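You operate a simulated robot arm through the tools that you are given. There is no shell and no other tool. Be economical: measure what you need, move in short steps, check, and stop when the job is done.

Carry out the task below with a simulated robot arm. There is one attempt and no reset: what you move stays moved.

## Task
Take the wooden block from the top of the sorting bench and leave it on top of the tape roll.
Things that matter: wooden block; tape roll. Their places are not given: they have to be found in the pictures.

It is judged by the outcome, as a careful person would: the job done as asked, and still so three seconds after it is handed in. It fails if anything else is knocked over, pushed out of place, dropped, spilled or broken.

## Robot
A 7-joint arm with a two-finger parallel gripper, fixed in place. Base frame: the origin is at the foot of the arm, x ahead of it, y to its left, z up; the work surface is at about z = 800. Readings come in mm, degrees, newtons and seconds.
With the tool pointing down near the work surface it reaches from about 300 to 700 mm from the base axis. Its first joint turns from -66.0 to 66.0 degrees. Payload 1.57 kg.
The TCP is the grasp point between the finger pads, 30 mm short of the fingertips. In the tool frame z runs along the fingers and y along their closing line. The gripper opens to 110 mm. The fingers are 24 mm wide and 12 mm thick; the gripper's body (48 by 112 mm) begins 78 mm behind the TCP.
Orientation is told as [roll, pitch, yaw] about the base's x, y, z axes, in that order, counted from this pose: with the fingers straight down and closing along the base's y, the tool's x points along the base's -x, its y along +y and its z along -z.

## Interface
- The arm moves only by the tool drive_tool. Its argument "motion" is a list that holds one entry, the list of rows, each a list of 6 numbers: the shift along the tool's x, y, z in mm, then the turn, a rotation vector about the tool's x, y, z in degrees. In form: [[[x, y, z, ax, ay, az], ...]]. A call has 1 to 8 rows; each row shifts and turns the commanded pose from where the row before left it, along the tool's axes as they then stand. "gripper" is the opening, from 0 (shut) to 1 (fully open), set as the call begins (left out, the last holds). Rows are played at 5 a second. More than 50 mm and 8.6 degrees between two rows, or a gripper value outside its range, and nothing of the call is played. Where a pose cannot be reached the arm comes as near as it can. A force on the tool above 40 N (or 10 N above the force at the start of the call, whichever is more), or a blocked arm, ends the call early, and 0.2 s more pass. Each finger travels about 108 mm/s and halts on what it meets, pressing with about 29 N; the grip force reading is that of the motor and also rises with nothing between the fingers. The clock runs only during rows and for 0.2 s after the last one: add rows that do not move to give the fingers time. The reply holds the time, the measured pose of the TCP, the force on the tool along the base axes, the opening and the grip force, in the units named above and with some noise, and new pictures: "show" is both (left out), scene, wrist or none.
- Cameras (640 x 400 px; columns grow to the right, rows downward): "scene" is fixed at [169.8, -401.2, 1391.2]; the picture's right is [0.70, -0.72, 0.00], its down [-0.48, -0.47, -0.74] and it looks along [0.53, 0.51, -0.68] (base axes); focal length 335 px, centre (320, 200). "wrist" rides on the gripper at [-36, 0, -80] in the tool frame; the picture's right is [0.00, -1.00, 0.00], its down [0.97, 0.00, -0.24] and it looks along [0.24, 0.00, 0.97] (tool axes); focal length 218 px, centre (320, 200).
- probe_pixels(camera, pixels): there is no depth. For up to 12 entries [column, row, z] of the newest picture of that camera ("zoom" is the newest enlarged one), the place [x, y] in the base frame at which the ray of that pixel passes the height z, good to about 2 mm. It takes no simulated time.
- zoom(camera, box): a new picture of the part [left, top, right, bottom] of that camera's present view, enlarged. It takes no simulated time.
- sign_off(): hands the job in; it is judged then, once.

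Go step by step. Measure first, check grasps and placings, and put right what went wrong. The budget is 60 turns and 120 pictures, counting those below and the enlarged ones. Unless the task says otherwise, let go and move clear before handing in, and close with one line.

The tools are called after "Request:" by a JSON object that holds its "method" and its "body". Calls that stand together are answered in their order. drive_tool: Moves the arm, as the interface text tells. Its arguments: {"type":"object","properties":{"motion":{"type":"array"},"gripper":{"type":"number"},"show":{"type":"string","enum":["both","scene","wrist","none"]}},"required":["motion"]} The other tools are called the same way: probe_pixels (camera, pixels) gives the place at which the rays of pixels pass given heights; zoom (camera, box) takes an enlarged picture of a part of a camera's view; sign_off () hands the job in.

At the start:

```text
time_s: 0.0
eef_pos: [347.2, -12.9, 1052.4]
ee_rot: [0.0, 0.0, 0.0]
force: [-0.3, 0.5, -0.2]
grip_width: 110.2
grasp_force: 0.0
```

scene: 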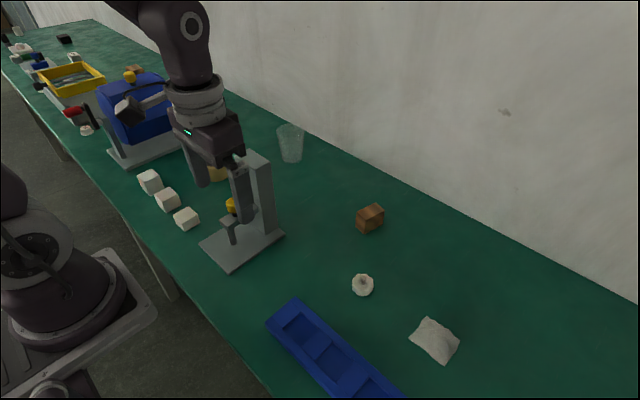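
wrist: 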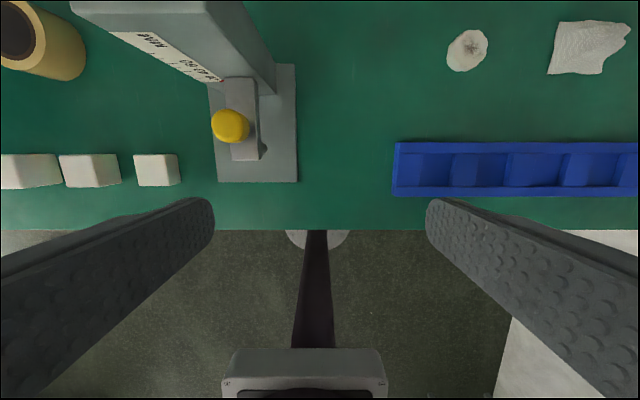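

The wooden block seems to be at scene pixel (370,218), and a yellow-tan roll is partly hidden at (217,172). I'll zoom to identify them.

Request:
{"method": "zoom", "body": {"camera": "scene", "box": [60, 40, 320, 240]}}

Request:
{"method": "zoom", "body": {"camera": "scene", "box": [300, 180, 480, 380]}}

Request:
{"method": "zoom", "body": {"camera": "wrist", "box": [0, 0, 320, 200]}}

```text
2.00 times, centred on (190, 140) of scene
```

zoom: 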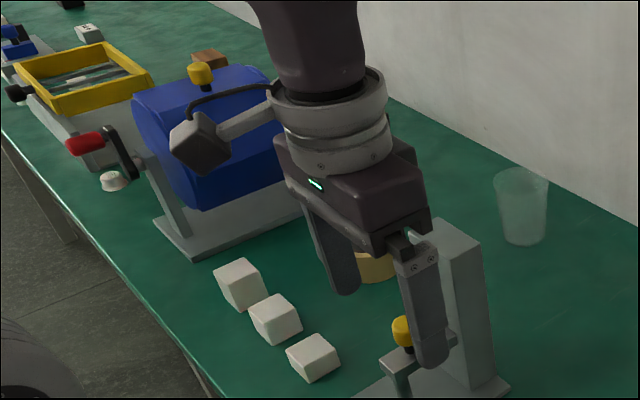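

```text
2.00 times, centred on (390, 280) of scene
```

zoom: 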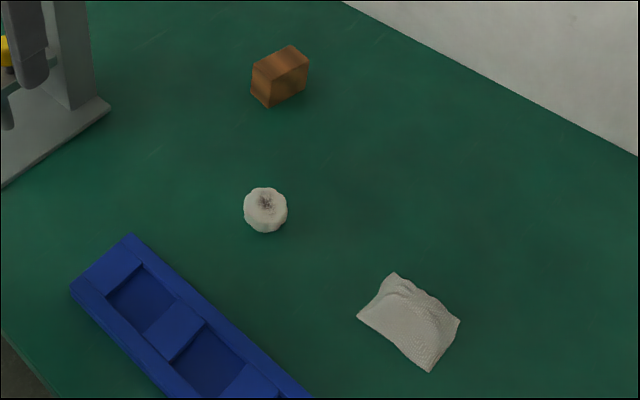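

```text
2.00 times, centred on (160, 100) of wrist
```

zoom: 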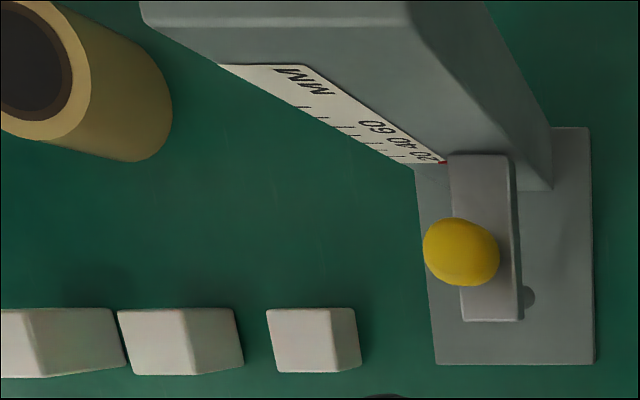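

The block (zoom corners about (269,107), (253,97), (308,87) on the bench) and the gauge stand are clear; the tape roll stands upright left of the gauge. I'll measure both.

Request:
{"method": "probe_pixels", "body": {"camera": "scene", "pixels": [[375.5, 233.5, 800], [361, 230, 800], [386, 224, 800], [356, 212, 835], [376, 203, 835], [384, 211, 835], [365, 219, 835], [290, 160, 800], [365, 219, 845]]}}

Request:
{"method": "probe_pixels", "body": {"camera": "wrist", "pixels": [[60, 80, 800], [85, 55, 800], [0, 68, 880], [38, 60, 880], [18, 30, 880], [45, 25, 880], [18, 30, 860]]}}

Request:
{"method": "zoom", "body": {"camera": "scene", "box": [338, 195, 402, 245]}}

```text
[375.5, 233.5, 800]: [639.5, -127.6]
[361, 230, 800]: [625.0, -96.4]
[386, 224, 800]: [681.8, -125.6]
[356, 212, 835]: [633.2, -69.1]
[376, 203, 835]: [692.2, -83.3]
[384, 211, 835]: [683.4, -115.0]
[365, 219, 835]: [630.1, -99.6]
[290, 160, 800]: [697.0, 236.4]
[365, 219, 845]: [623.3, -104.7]
```

```text
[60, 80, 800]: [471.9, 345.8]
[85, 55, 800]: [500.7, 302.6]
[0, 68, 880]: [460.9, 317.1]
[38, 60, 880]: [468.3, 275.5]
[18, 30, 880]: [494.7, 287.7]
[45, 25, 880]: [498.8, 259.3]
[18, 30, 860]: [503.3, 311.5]
```

```text
8.00 times, centred on (370, 220) of scene
```

zoom: 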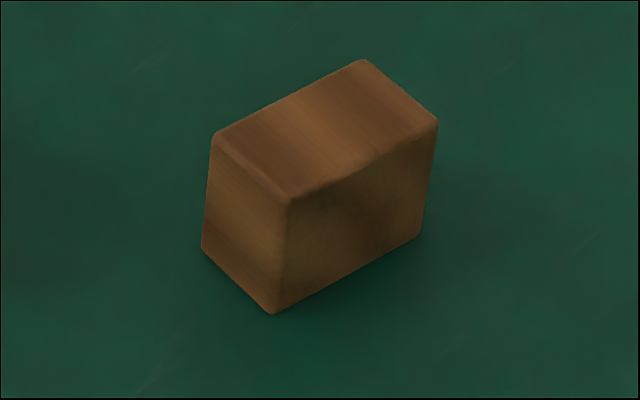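

The zoomed block shows its corners clearly; I'll probe them at several heights to get size and orientation.

Request:
{"method": "probe_pixels", "body": {"camera": "zoom", "pixels": [[273, 315, 800], [201, 247, 800], [418, 236, 800], [290, 200, 835], [290, 200, 840], [290, 200, 845], [213, 135, 840], [362, 60, 840], [438, 120, 840], [438, 120, 835], [213, 135, 835]]}}

```text
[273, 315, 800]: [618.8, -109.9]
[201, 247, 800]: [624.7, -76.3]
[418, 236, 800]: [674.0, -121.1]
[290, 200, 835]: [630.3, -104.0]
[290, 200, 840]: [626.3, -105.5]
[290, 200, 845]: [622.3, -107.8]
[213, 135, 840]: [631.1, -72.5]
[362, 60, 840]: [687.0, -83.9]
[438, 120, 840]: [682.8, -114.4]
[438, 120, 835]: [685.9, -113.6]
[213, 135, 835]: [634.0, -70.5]
```

The block is about 56×34×49 mm, centred near (649,-99), with its long axis at about -11° from x. I'll go right, then ahead above it, staying clear of the gauge column.

Request:
{"method": "drive_tool", "body": {"motion": [[[0, -43, 0, 0, 0, 0], [0, -43, 0, 0, 0, 0], [-40, 0, 0, 0, 0, 0], [-45, 0, 0, 0, 0, 0], [-45, 0, 0, 0, 0, 0], [-45, 0, 0, 0, 0, 5.25], [0, 0, 0, 0, 0, 5.25]]], "gripper": 1}}

```text
time_s: 1.6
eef_pos: [522.1, -98.1, 1052.9]
ee_rot: [0.0, 0.0, -10.5]
force: [0.5, 0.4, -0.2]
grip_width: 110.1
grasp_force: 0.1
```

scene: 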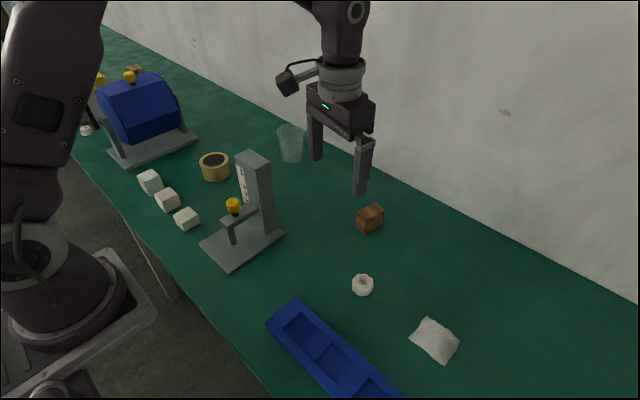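
wrist: 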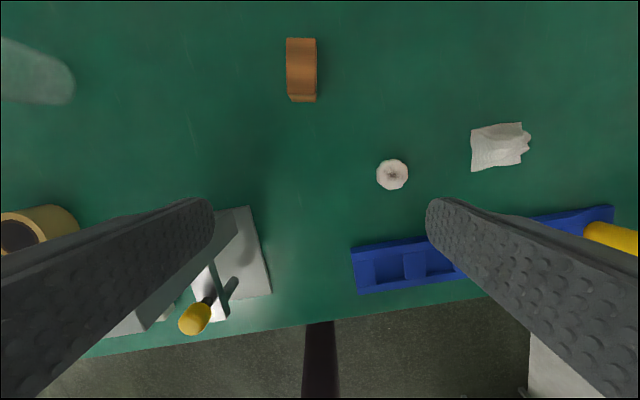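

The tape roll is now clear at scene (214,166), standing flat. I'll zoom on it and probe the block in the wrist view.

Request:
{"method": "zoom", "body": {"camera": "scene", "box": [174, 140, 254, 190]}}

Request:
{"method": "probe_pixels", "body": {"camera": "wrist", "pixels": [[287, 38, 849], [315, 38, 849], [316, 95, 849], [288, 96, 849]]}}

```text
8.00 times, centred on (214, 165) of scene
```

zoom: 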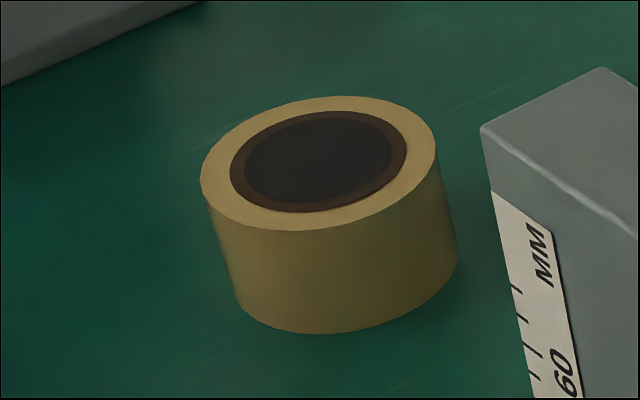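

```text
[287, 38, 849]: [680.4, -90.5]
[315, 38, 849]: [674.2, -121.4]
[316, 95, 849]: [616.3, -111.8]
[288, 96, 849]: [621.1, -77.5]
```

The wrist view confirms the block's centre (648,-100). Now measuring the tape roll: bottom edge (300,333), top ellipse (200,178)/(436,145), hole (232,170)/(406,140).

Request:
{"method": "probe_pixels", "body": {"camera": "zoom", "pixels": [[238, 303, 800], [300, 333, 800], [457, 263, 800], [200, 178, 845], [436, 145, 845], [300, 230, 845], [335, 96, 845], [232, 170, 845], [406, 142, 845], [300, 212, 845], [335, 110, 845], [300, 230, 850]]}}

Request:
{"method": "drive_tool", "body": {"motion": [[[-42, 0, 0, 0, 0, 0], [-42, 0, 40, 0, 0, 0], [-40, 21, 28, 0, 0, 0], [0, 0, 40, 0, 0, 0], [0, 0, 0, 0, 0, 0]]]}}

```text
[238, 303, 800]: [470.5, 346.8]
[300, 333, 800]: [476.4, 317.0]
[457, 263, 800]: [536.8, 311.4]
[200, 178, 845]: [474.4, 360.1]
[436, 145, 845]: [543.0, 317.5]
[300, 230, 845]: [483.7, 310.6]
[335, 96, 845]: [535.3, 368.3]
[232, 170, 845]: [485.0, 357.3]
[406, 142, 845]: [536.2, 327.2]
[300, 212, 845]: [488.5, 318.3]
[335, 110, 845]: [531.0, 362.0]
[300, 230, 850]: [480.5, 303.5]
```

```text
refused: row 2 steps farther than a row can; nothing moved
```

The tape roll is centred near (509,340), about 80 mm across, 44 mm tall, with a hole about 50 mm across, so the block's 56 mm length spans it. The last move was refused, so I'll redo it in smaller steps.

Request:
{"method": "drive_tool", "body": {"motion": [[[-41.5, 7.2, 0, 0, 0, 0], [-41.5, 7.2, 0, 0, 0, 0], [-41.5, 7.2, 0, 0, 0, 0], [0, 0, 45, 0, 0, 0], [0, 0, 45, 0, 0, 0], [0, 0, 40, 0, 0, 0], [0, 0, 0, 0, 0, 0]]]}}

```text
time_s: 3.2
eef_pos: [648.6, -98.8, 920.1]
ee_rot: [0.0, 0.0, -10.6]
force: [-0.1, -0.8, 0.2]
grip_width: 109.8
grasp_force: 0.1
```

scene: 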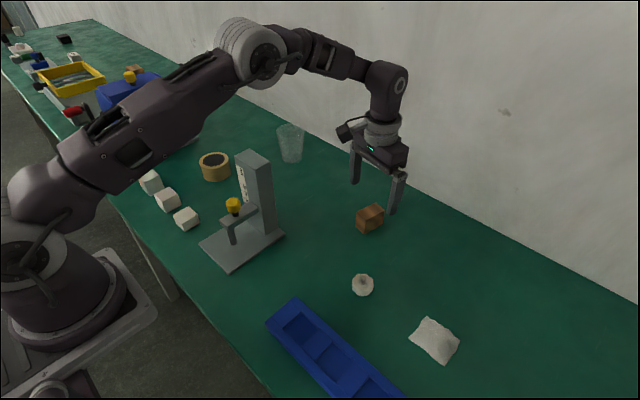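
wrist: 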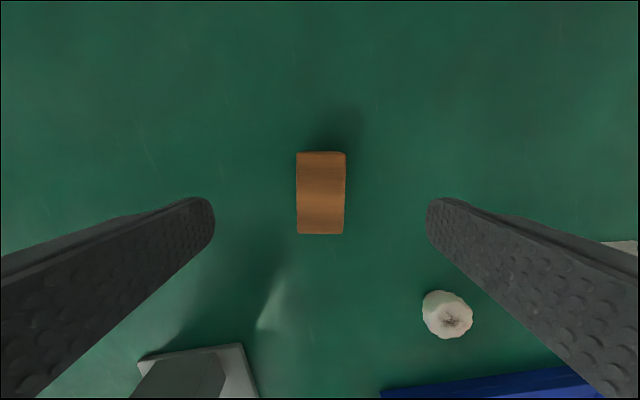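

The block (296–345, 152–234) sits centred and aligned between the fingers. I'll descend to z≈836 and then close.

Request:
{"method": "drive_tool", "body": {"motion": [[[0, 0, 30, 0, 0, 0], [0, 0, 30, 0, 0, 0], [0, 0, 24, 0, 0, 0], [0, 0, 0, 0, 0, 0], [0, 0, 0, 0, 0, 0]]]}}

```text
time_s: 4.4
eef_pos: [647.5, -101.1, 837.4]
ee_rot: [0.1, 0.0, -10.5]
force: [0.4, -0.7, 0.0]
grip_width: 110.1
grasp_force: 0.0
```

scene: 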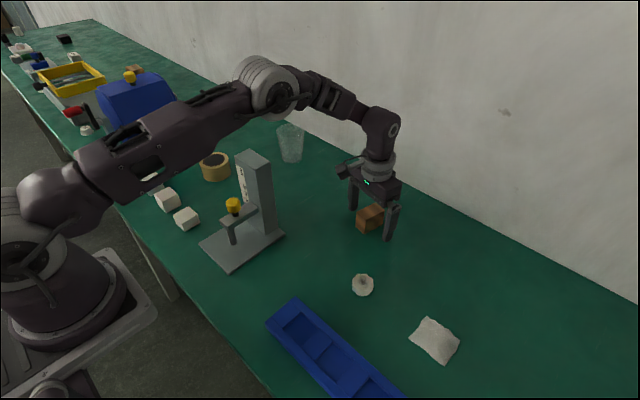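
wrist: 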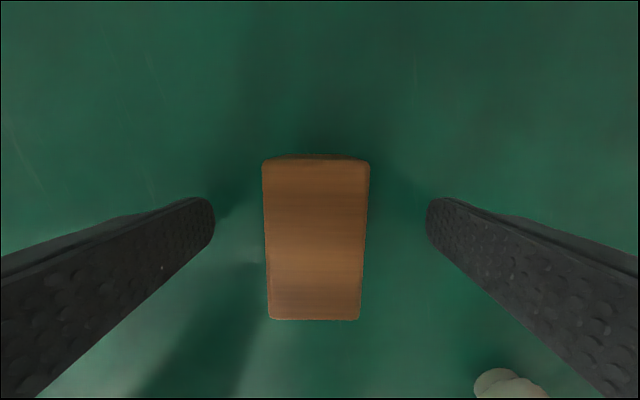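

The fingers straddle the block; I'll check its centring before closing.

Request:
{"method": "probe_pixels", "body": {"camera": "wrist", "pixels": [[263, 163, 849], [370, 163, 849], [359, 319, 849], [268, 319, 849]]}}

```text
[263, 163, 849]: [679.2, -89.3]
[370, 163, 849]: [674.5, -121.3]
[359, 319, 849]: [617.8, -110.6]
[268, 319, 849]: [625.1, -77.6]
```

Centre reads (649,-100), within 2 mm of the TCP, so I'll close.

Request:
{"method": "drive_tool", "body": {"motion": [[[0, 0, 0, 0, 0, 0], [0, 0, 0, 0, 0, 0], [0, 0, 0, 0, 0, 0], [0, 0, 0, 0, 0, 0], [0, 0, 0, 0, 0, 0]]], "gripper": 0, "show": "wrist"}}

```text
time_s: 5.6
eef_pos: [648.7, -101.3, 837.1]
ee_rot: [-0.1, 0.1, -10.4]
force: [-0.1, 0.0, 1.2]
grip_width: 34.5
grasp_force: 29.0
```

wrist: 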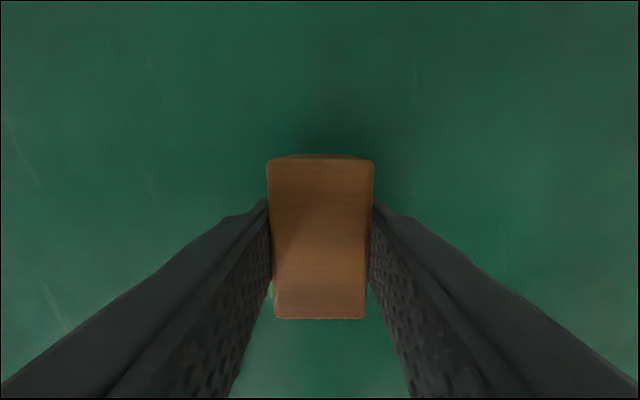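

The grip is at 34.5 mm and 29 N, which matches the block. I'll lift it straight up well above the gauge column.

Request:
{"method": "drive_tool", "body": {"motion": [[[0, 0, -20, 0, 0, 0], [0, 0, -40, 0, 0, 0], [0, 0, -40, 0, 0, 0], [0, 0, -45, 0, 0, 0], [0, 0, -45, 0, 0, 0], [0, 0, -40, 0, 0, 0], [0, 0, 0, 0, 0, 0]]]}}

Request:
{"method": "zoom", "body": {"camera": "scene", "box": [190, 130, 318, 280]}}

```text
time_s: 7.2
eef_pos: [649.2, -100.1, 1068.6]
ee_rot: [0.0, 0.0, -10.6]
force: [-0.6, -0.5, -1.4]
grip_width: 34.5
grasp_force: 28.8
```

scene: 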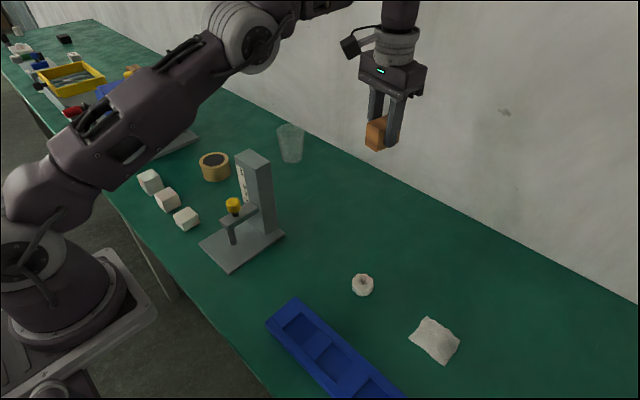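
wrist: 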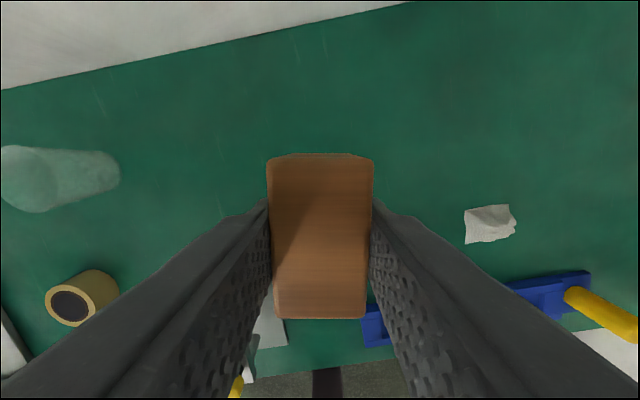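

```text
2.67 times, centred on (254, 205) of scene
```

zoom: 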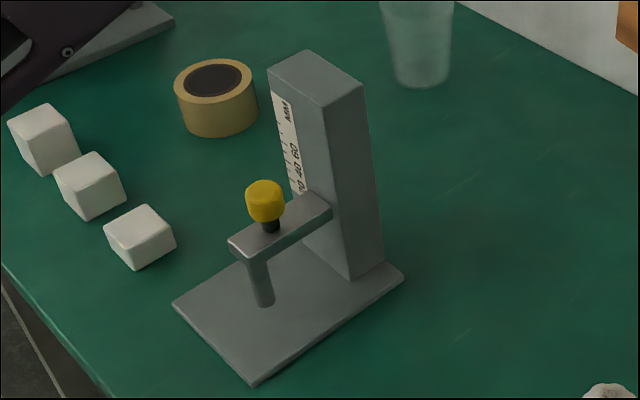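

The block is held and hanging straight. I'll measure the column's height and re-measure the tape roll in the wrist view (top ring 46–100, 285–327).

Request:
{"method": "probe_pixels", "body": {"camera": "zoom", "pixels": [[353, 278, 800], [320, 107, 950], [320, 107, 980], [320, 107, 1000], [362, 85, 960], [268, 70, 960]]}}

Request:
{"method": "zoom", "body": {"camera": "wrist", "box": [34, 255, 130, 335]}}

```text
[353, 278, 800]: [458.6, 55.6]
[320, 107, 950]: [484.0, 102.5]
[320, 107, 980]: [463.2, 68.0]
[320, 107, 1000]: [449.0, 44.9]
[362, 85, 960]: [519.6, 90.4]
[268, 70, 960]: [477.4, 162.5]
```

```text
5.00 times, centred on (82, 295) of wrist
```

zoom: 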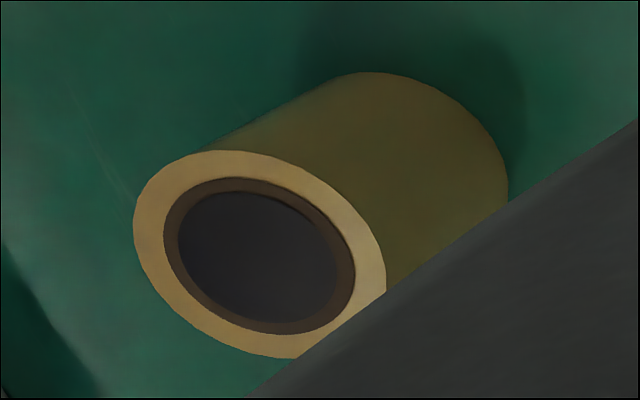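

The column top is near z 990 around (455–520, 55–160), and the block's underside is at about 1031. I'll swing out via (600,150), passing beyond the column and above it.

Request:
{"method": "drive_tool", "body": {"motion": [[[0, 0, -20, 0, 0, 0], [15.6, 39.5, 0, 0, 0, 0], [15.6, 39.5, 0, 0, 0, 0], [15.6, 39.5, 0, 0, 0, 0], [15.6, 39.5, 0, 0, 0, 0], [15.6, 39.5, 0, 0, 0, 0], [15.6, 39.5, 0, 0, 0, 0], [0, 0, 0, 0, 0, 0]]]}}

```text
time_s: 9.0
eef_pos: [598.0, 150.7, 1086.4]
ee_rot: [0.1, 0.0, -10.5]
force: [-0.9, 1.5, -0.2]
grip_width: 34.6
grasp_force: 28.8
```

scene: 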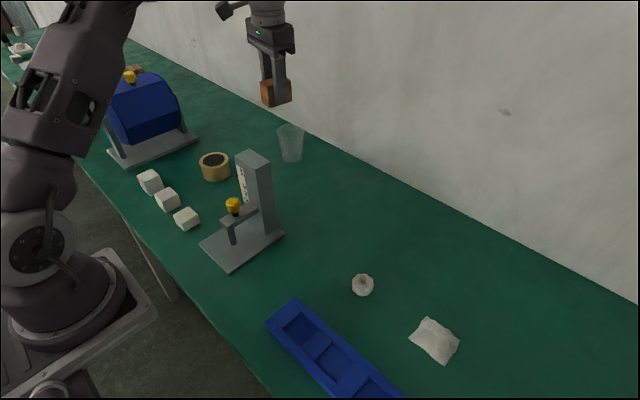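
wrist: 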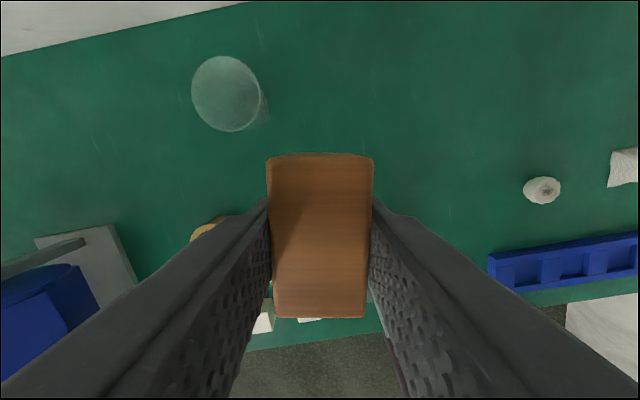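

The block is held and clear of the column. Before going to the tape roll I'll measure the blue drum machine's extent and re-measure the roll from the scene view.

Request:
{"method": "probe_pixels", "body": {"camera": "scene", "pixels": [[198, 137, 800], [123, 171, 800], [150, 74, 900], [183, 120, 860], [150, 145, 840], [183, 98, 900], [155, 76, 950]]}}

Request:
{"method": "zoom", "body": {"camera": "scene", "box": [80, 50, 240, 200]}}

```text
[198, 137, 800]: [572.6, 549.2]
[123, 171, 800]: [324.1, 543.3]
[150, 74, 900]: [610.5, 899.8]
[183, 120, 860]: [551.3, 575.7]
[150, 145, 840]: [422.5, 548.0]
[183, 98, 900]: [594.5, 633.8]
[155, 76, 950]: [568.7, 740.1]
```

```text
2.67 times, centred on (160, 125) of scene
```

zoom: 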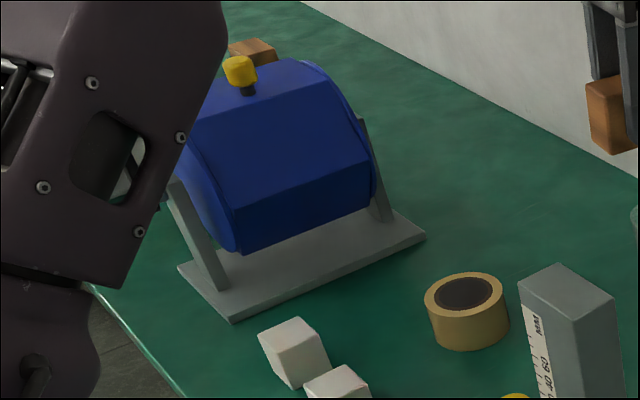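

The drum starts at y≈545, far enough off. I'll move over the roll, then 95 mm back, so the wrist camera can see it past the held block.

Request:
{"method": "drive_tool", "body": {"motion": [[[24.4, 33.9, 0, 0, 0, 0], [24.4, 33.9, 0, 0, 0, 0], [24.4, 33.9, 0, 0, 0, 0], [24.4, 33.9, 0, 0, 0, 0], [24.4, 33.9, 0, 0, 0, 0], [46.7, -8.6, 0, 0, 0, 0], [46.7, -8.6, 0, 0, 0, 0], [0, 0, 0, 0, 0, 0]]]}}

```text
time_s: 10.8
eef_pos: [418.0, 340.1, 1087.5]
ee_rot: [0.0, 0.1, -10.4]
force: [-0.2, 1.0, -0.8]
grip_width: 34.4
grasp_force: 28.6
```

scene: 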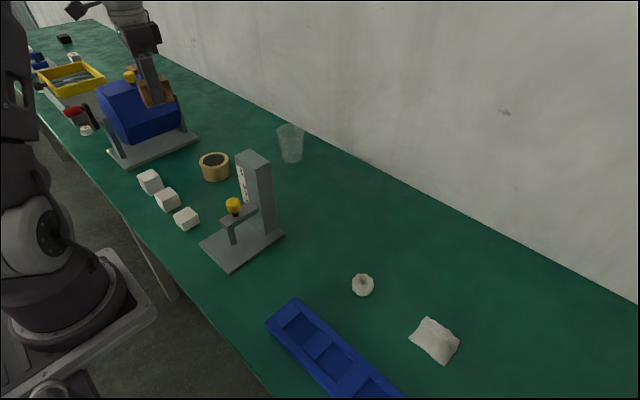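
wrist: 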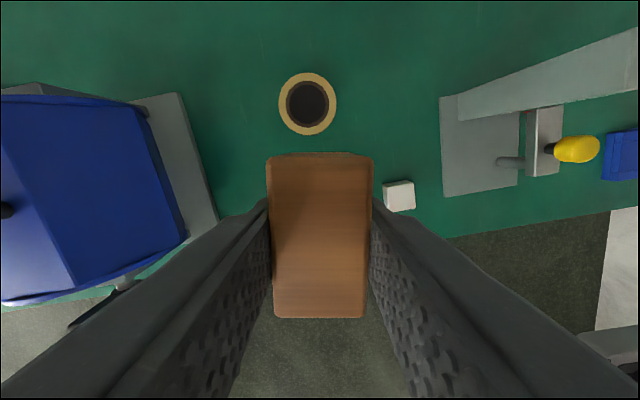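

The roll now shows nicely at wrist (307,104); zooming and probing.

Request:
{"method": "zoom", "body": {"camera": "wrist", "box": [259, 74, 355, 134]}}

Request:
{"method": "probe_pixels", "body": {"camera": "wrist", "pixels": [[278, 104, 844], [337, 104, 844], [307, 72.5, 844], [307, 135, 844], [307, 104, 844]]}}

```text
6.67 times, centred on (307, 104) of wrist
```

zoom: 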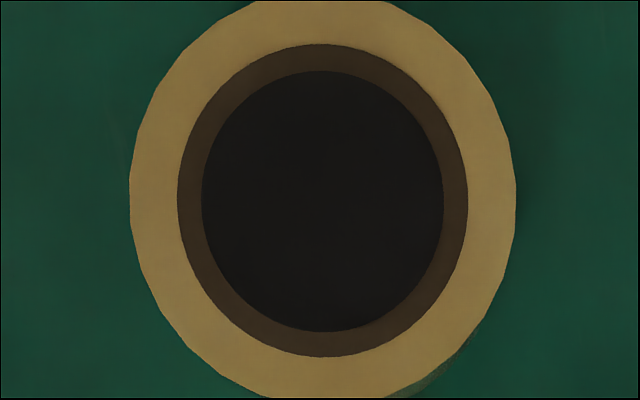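

```text
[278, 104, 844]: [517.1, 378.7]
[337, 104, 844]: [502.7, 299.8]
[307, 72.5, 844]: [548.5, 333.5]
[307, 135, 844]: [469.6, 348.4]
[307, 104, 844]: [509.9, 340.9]
```

The roll centre is confirmed at (509.5,340). I'll move over it and lower to about 25 mm above it, then check.

Request:
{"method": "drive_tool", "body": {"motion": [[[-45, 8.3, 0, 0, 0, 0], [-45, 8.3, 0, 0, 0, 0], [0, 0, 45, 0, 0, 0], [0, 0, 45, 0, 0, 0], [0, 0, 45, 0, 0, 0], [0, 0, 45, 0, 0, 0], [0, 0, 0, 0, 0, 0], [0, 0, 0, 0, 0, 0]]]}}

Request:
{"method": "zoom", "body": {"camera": "scene", "box": [154, 110, 274, 200]}}

```text
time_s: 12.6
eef_pos: [509.5, 339.4, 908.2]
ee_rot: [0.0, 0.0, -10.5]
force: [0.5, 0.7, -0.9]
grip_width: 34.4
grasp_force: 28.9
```

scene: 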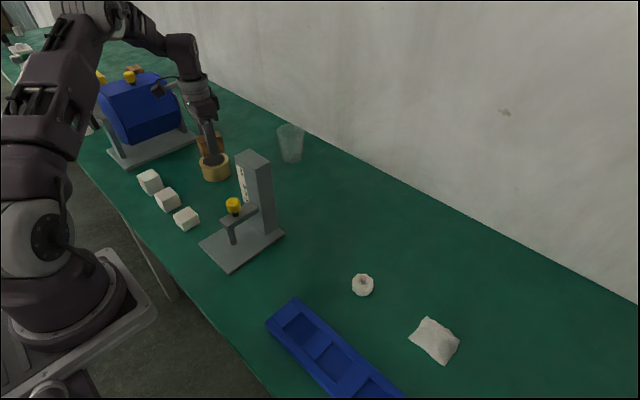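
wrist: 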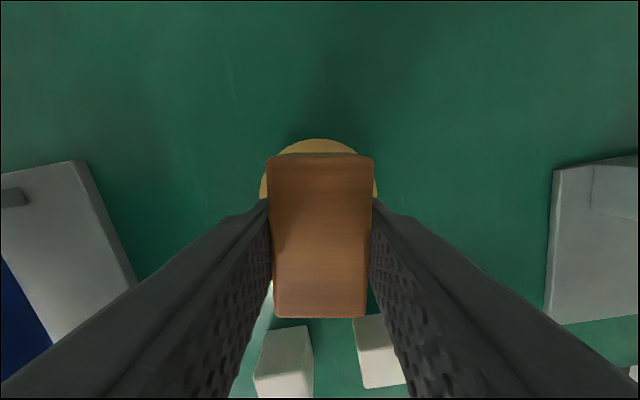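

```text
4.44 times, centred on (214, 155) of scene
```

zoom: 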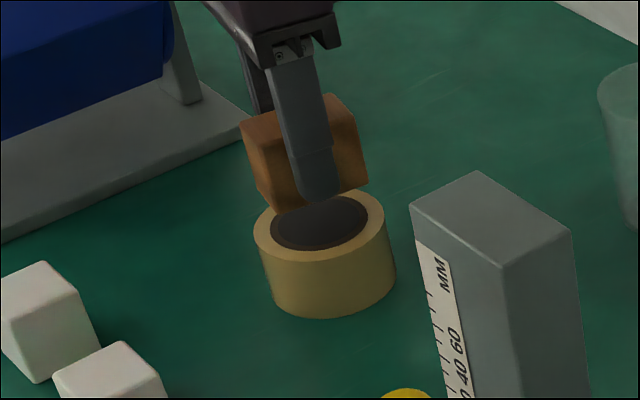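

The block is centred over the roll (rim symmetric around it, wrist cols 260–377). I'll lower 22 mm and then creep.

Request:
{"method": "drive_tool", "body": {"motion": [[[0, 0, 12, 0, 0, 0], [0, 0, 10, 0, 0, 0], [0, 0, 0, 0, 0, 0], [0, 0, 0, 0, 0, 0]]], "show": "none"}}

Request:
{"method": "zoom", "body": {"camera": "scene", "box": [154, 110, 274, 200]}}

```text
time_s: 13.6
eef_pos: [506.6, 339.0, 887.0]
ee_rot: [0.0, 0.0, -10.5]
force: [-0.5, 0.5, 0.4]
grip_width: 34.2
grasp_force: 29.2
```

```text
4.44 times, centred on (214, 155) of scene
```

zoom: 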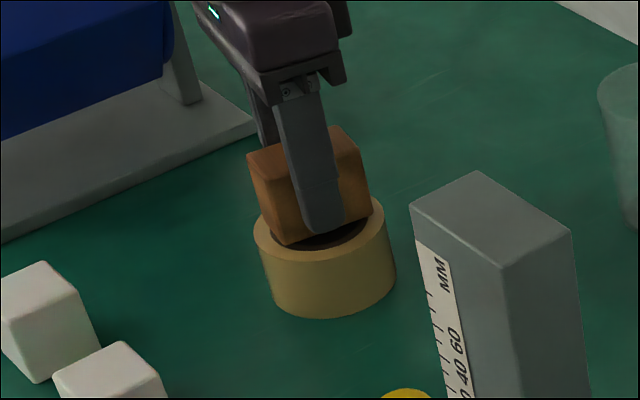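

Nearly down and no contact yet; creeping down while watching the force.

Request:
{"method": "drive_tool", "body": {"motion": [[[-1, 0, 1.5, 0, 0, 0], [0, 0, 1.5, 0, 0, 0], [0, 0, 1, 0, 0, 0], [0, 0, 0, 0, 0, 0], [0, 0, 0, 0, 0, 0]]], "show": "none"}}

```text
time_s: 14.8
eef_pos: [507.0, 338.6, 882.9]
ee_rot: [0.0, 0.0, -10.6]
force: [-0.4, -1.1, -0.4]
grip_width: 34.4
grasp_force: 28.5
```

Request:
{"method": "drive_tool", "body": {"motion": [[[-1, 0, 1, 0, 0, 0], [0, 0, 0.7, 0, 0, 0], [0, 0, 0, 0, 0, 0], [0, 0, 0, 0, 0, 0]]], "show": "none"}}

Request:
{"method": "zoom", "body": {"camera": "scene", "box": [182, 130, 246, 190]}}

```text
time_s: 15.8
eef_pos: [509.9, 339.1, 881.2]
ee_rot: [0.0, -0.1, -10.4]
force: [-3.9, -0.5, 24.9]
grip_width: 34.4
grasp_force: 28.6
```

```text
6.67 times, centred on (214, 160) of scene
```

zoom: 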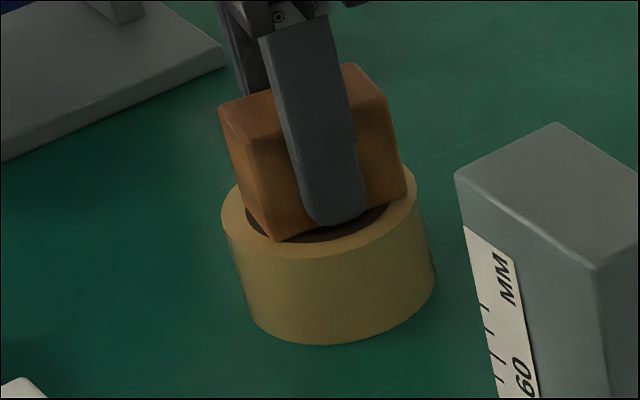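

Contact: 25 N upward, and the block rests on the rim at both ends. I'll ease off slightly and open partway.

Request:
{"method": "drive_tool", "body": {"motion": [[[0, 0, -0.6, 0, 0, 0], [0, 0, 0, 0, 0, 0]]], "show": "none"}}

Request:
{"method": "drive_tool", "body": {"motion": [[[0, 0, 0, 0, 0, 0], [0, 0, 0, 0, 0, 0], [0, 0, 0, 0, 0, 0]]], "gripper": 0.65}}

```text
time_s: 16.4
eef_pos: [510.0, 338.1, 881.4]
ee_rot: [0.1, -0.2, -10.4]
force: [1.3, 3.3, 19.1]
grip_width: 34.6
grasp_force: 29.0
```

```text
time_s: 17.2
eef_pos: [510.3, 338.1, 881.0]
ee_rot: [0.0, 0.0, -10.5]
force: [-0.3, -0.4, -0.2]
grip_width: 71.5
grasp_force: 0.1
```

scene: 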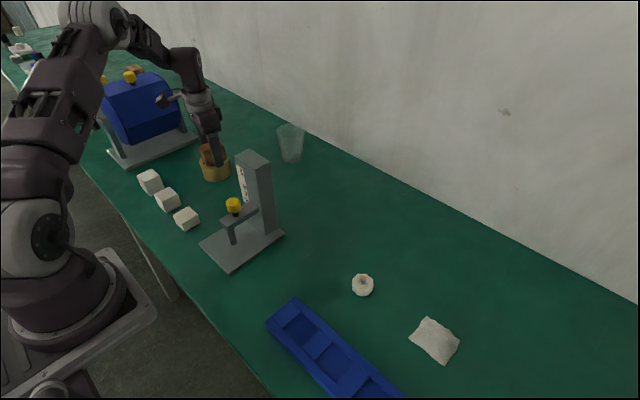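
wrist: 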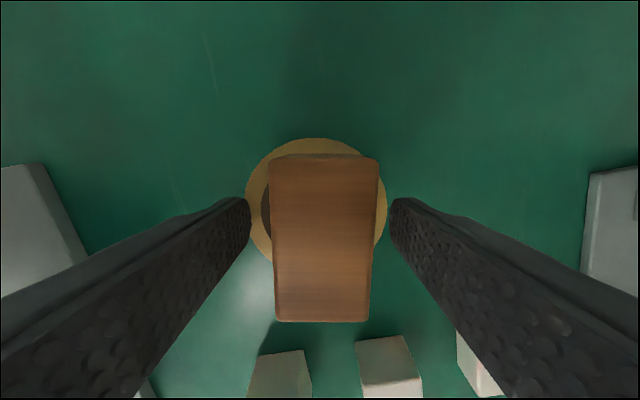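

The block stands free on the roll and the fingers are clear on both sides. I'll rise straight up.

Request:
{"method": "drive_tool", "body": {"motion": [[[0, 0, -15, 0, 0, 0], [0, 0, -35, 0, 0, 0], [0, 0, -45, 0, 0, 0], [0, 0, -45, 0, 0, 0], [0, 0, -45, 0, 0, 0], [0, 0, 0, 0, 0, 0], [0, 0, 0, 0, 0, 0]]]}}

Request:
{"method": "zoom", "body": {"camera": "scene", "box": [182, 130, 246, 190]}}

```text
time_s: 18.8
eef_pos: [509.3, 338.4, 1066.3]
ee_rot: [0.1, 0.1, -10.4]
force: [0.2, 0.5, 0.3]
grip_width: 71.2
grasp_force: 0.0
```

scene: 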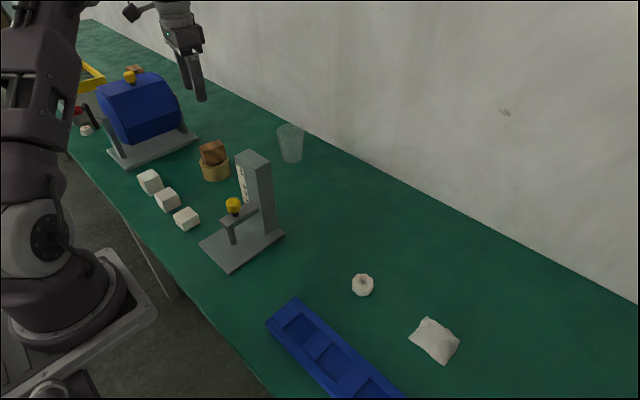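
wrist: 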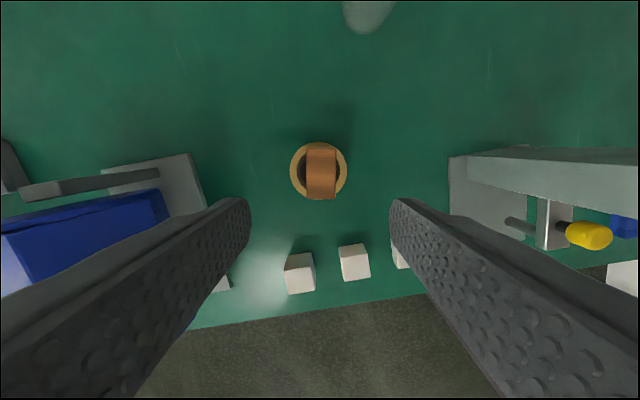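

```text
6.67 times, centred on (214, 160) of scene
```

zoom: 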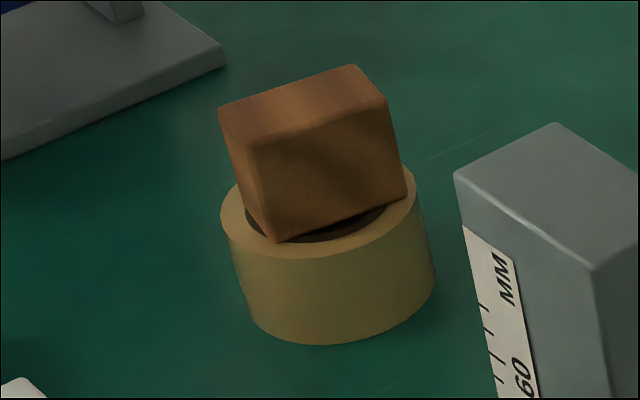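

The block rests level across the roll's rim (scene (213,153)), the gripper is clear, and nothing else has moved. I'm handing in.

Request:
{"method": "sign_off", "body": {}}

```text
The job is handed in.
```

The wooden block is now on top of the tape roll, resting level across its rim; the gripper has let go and moved clear, and nothing else was disturbed.
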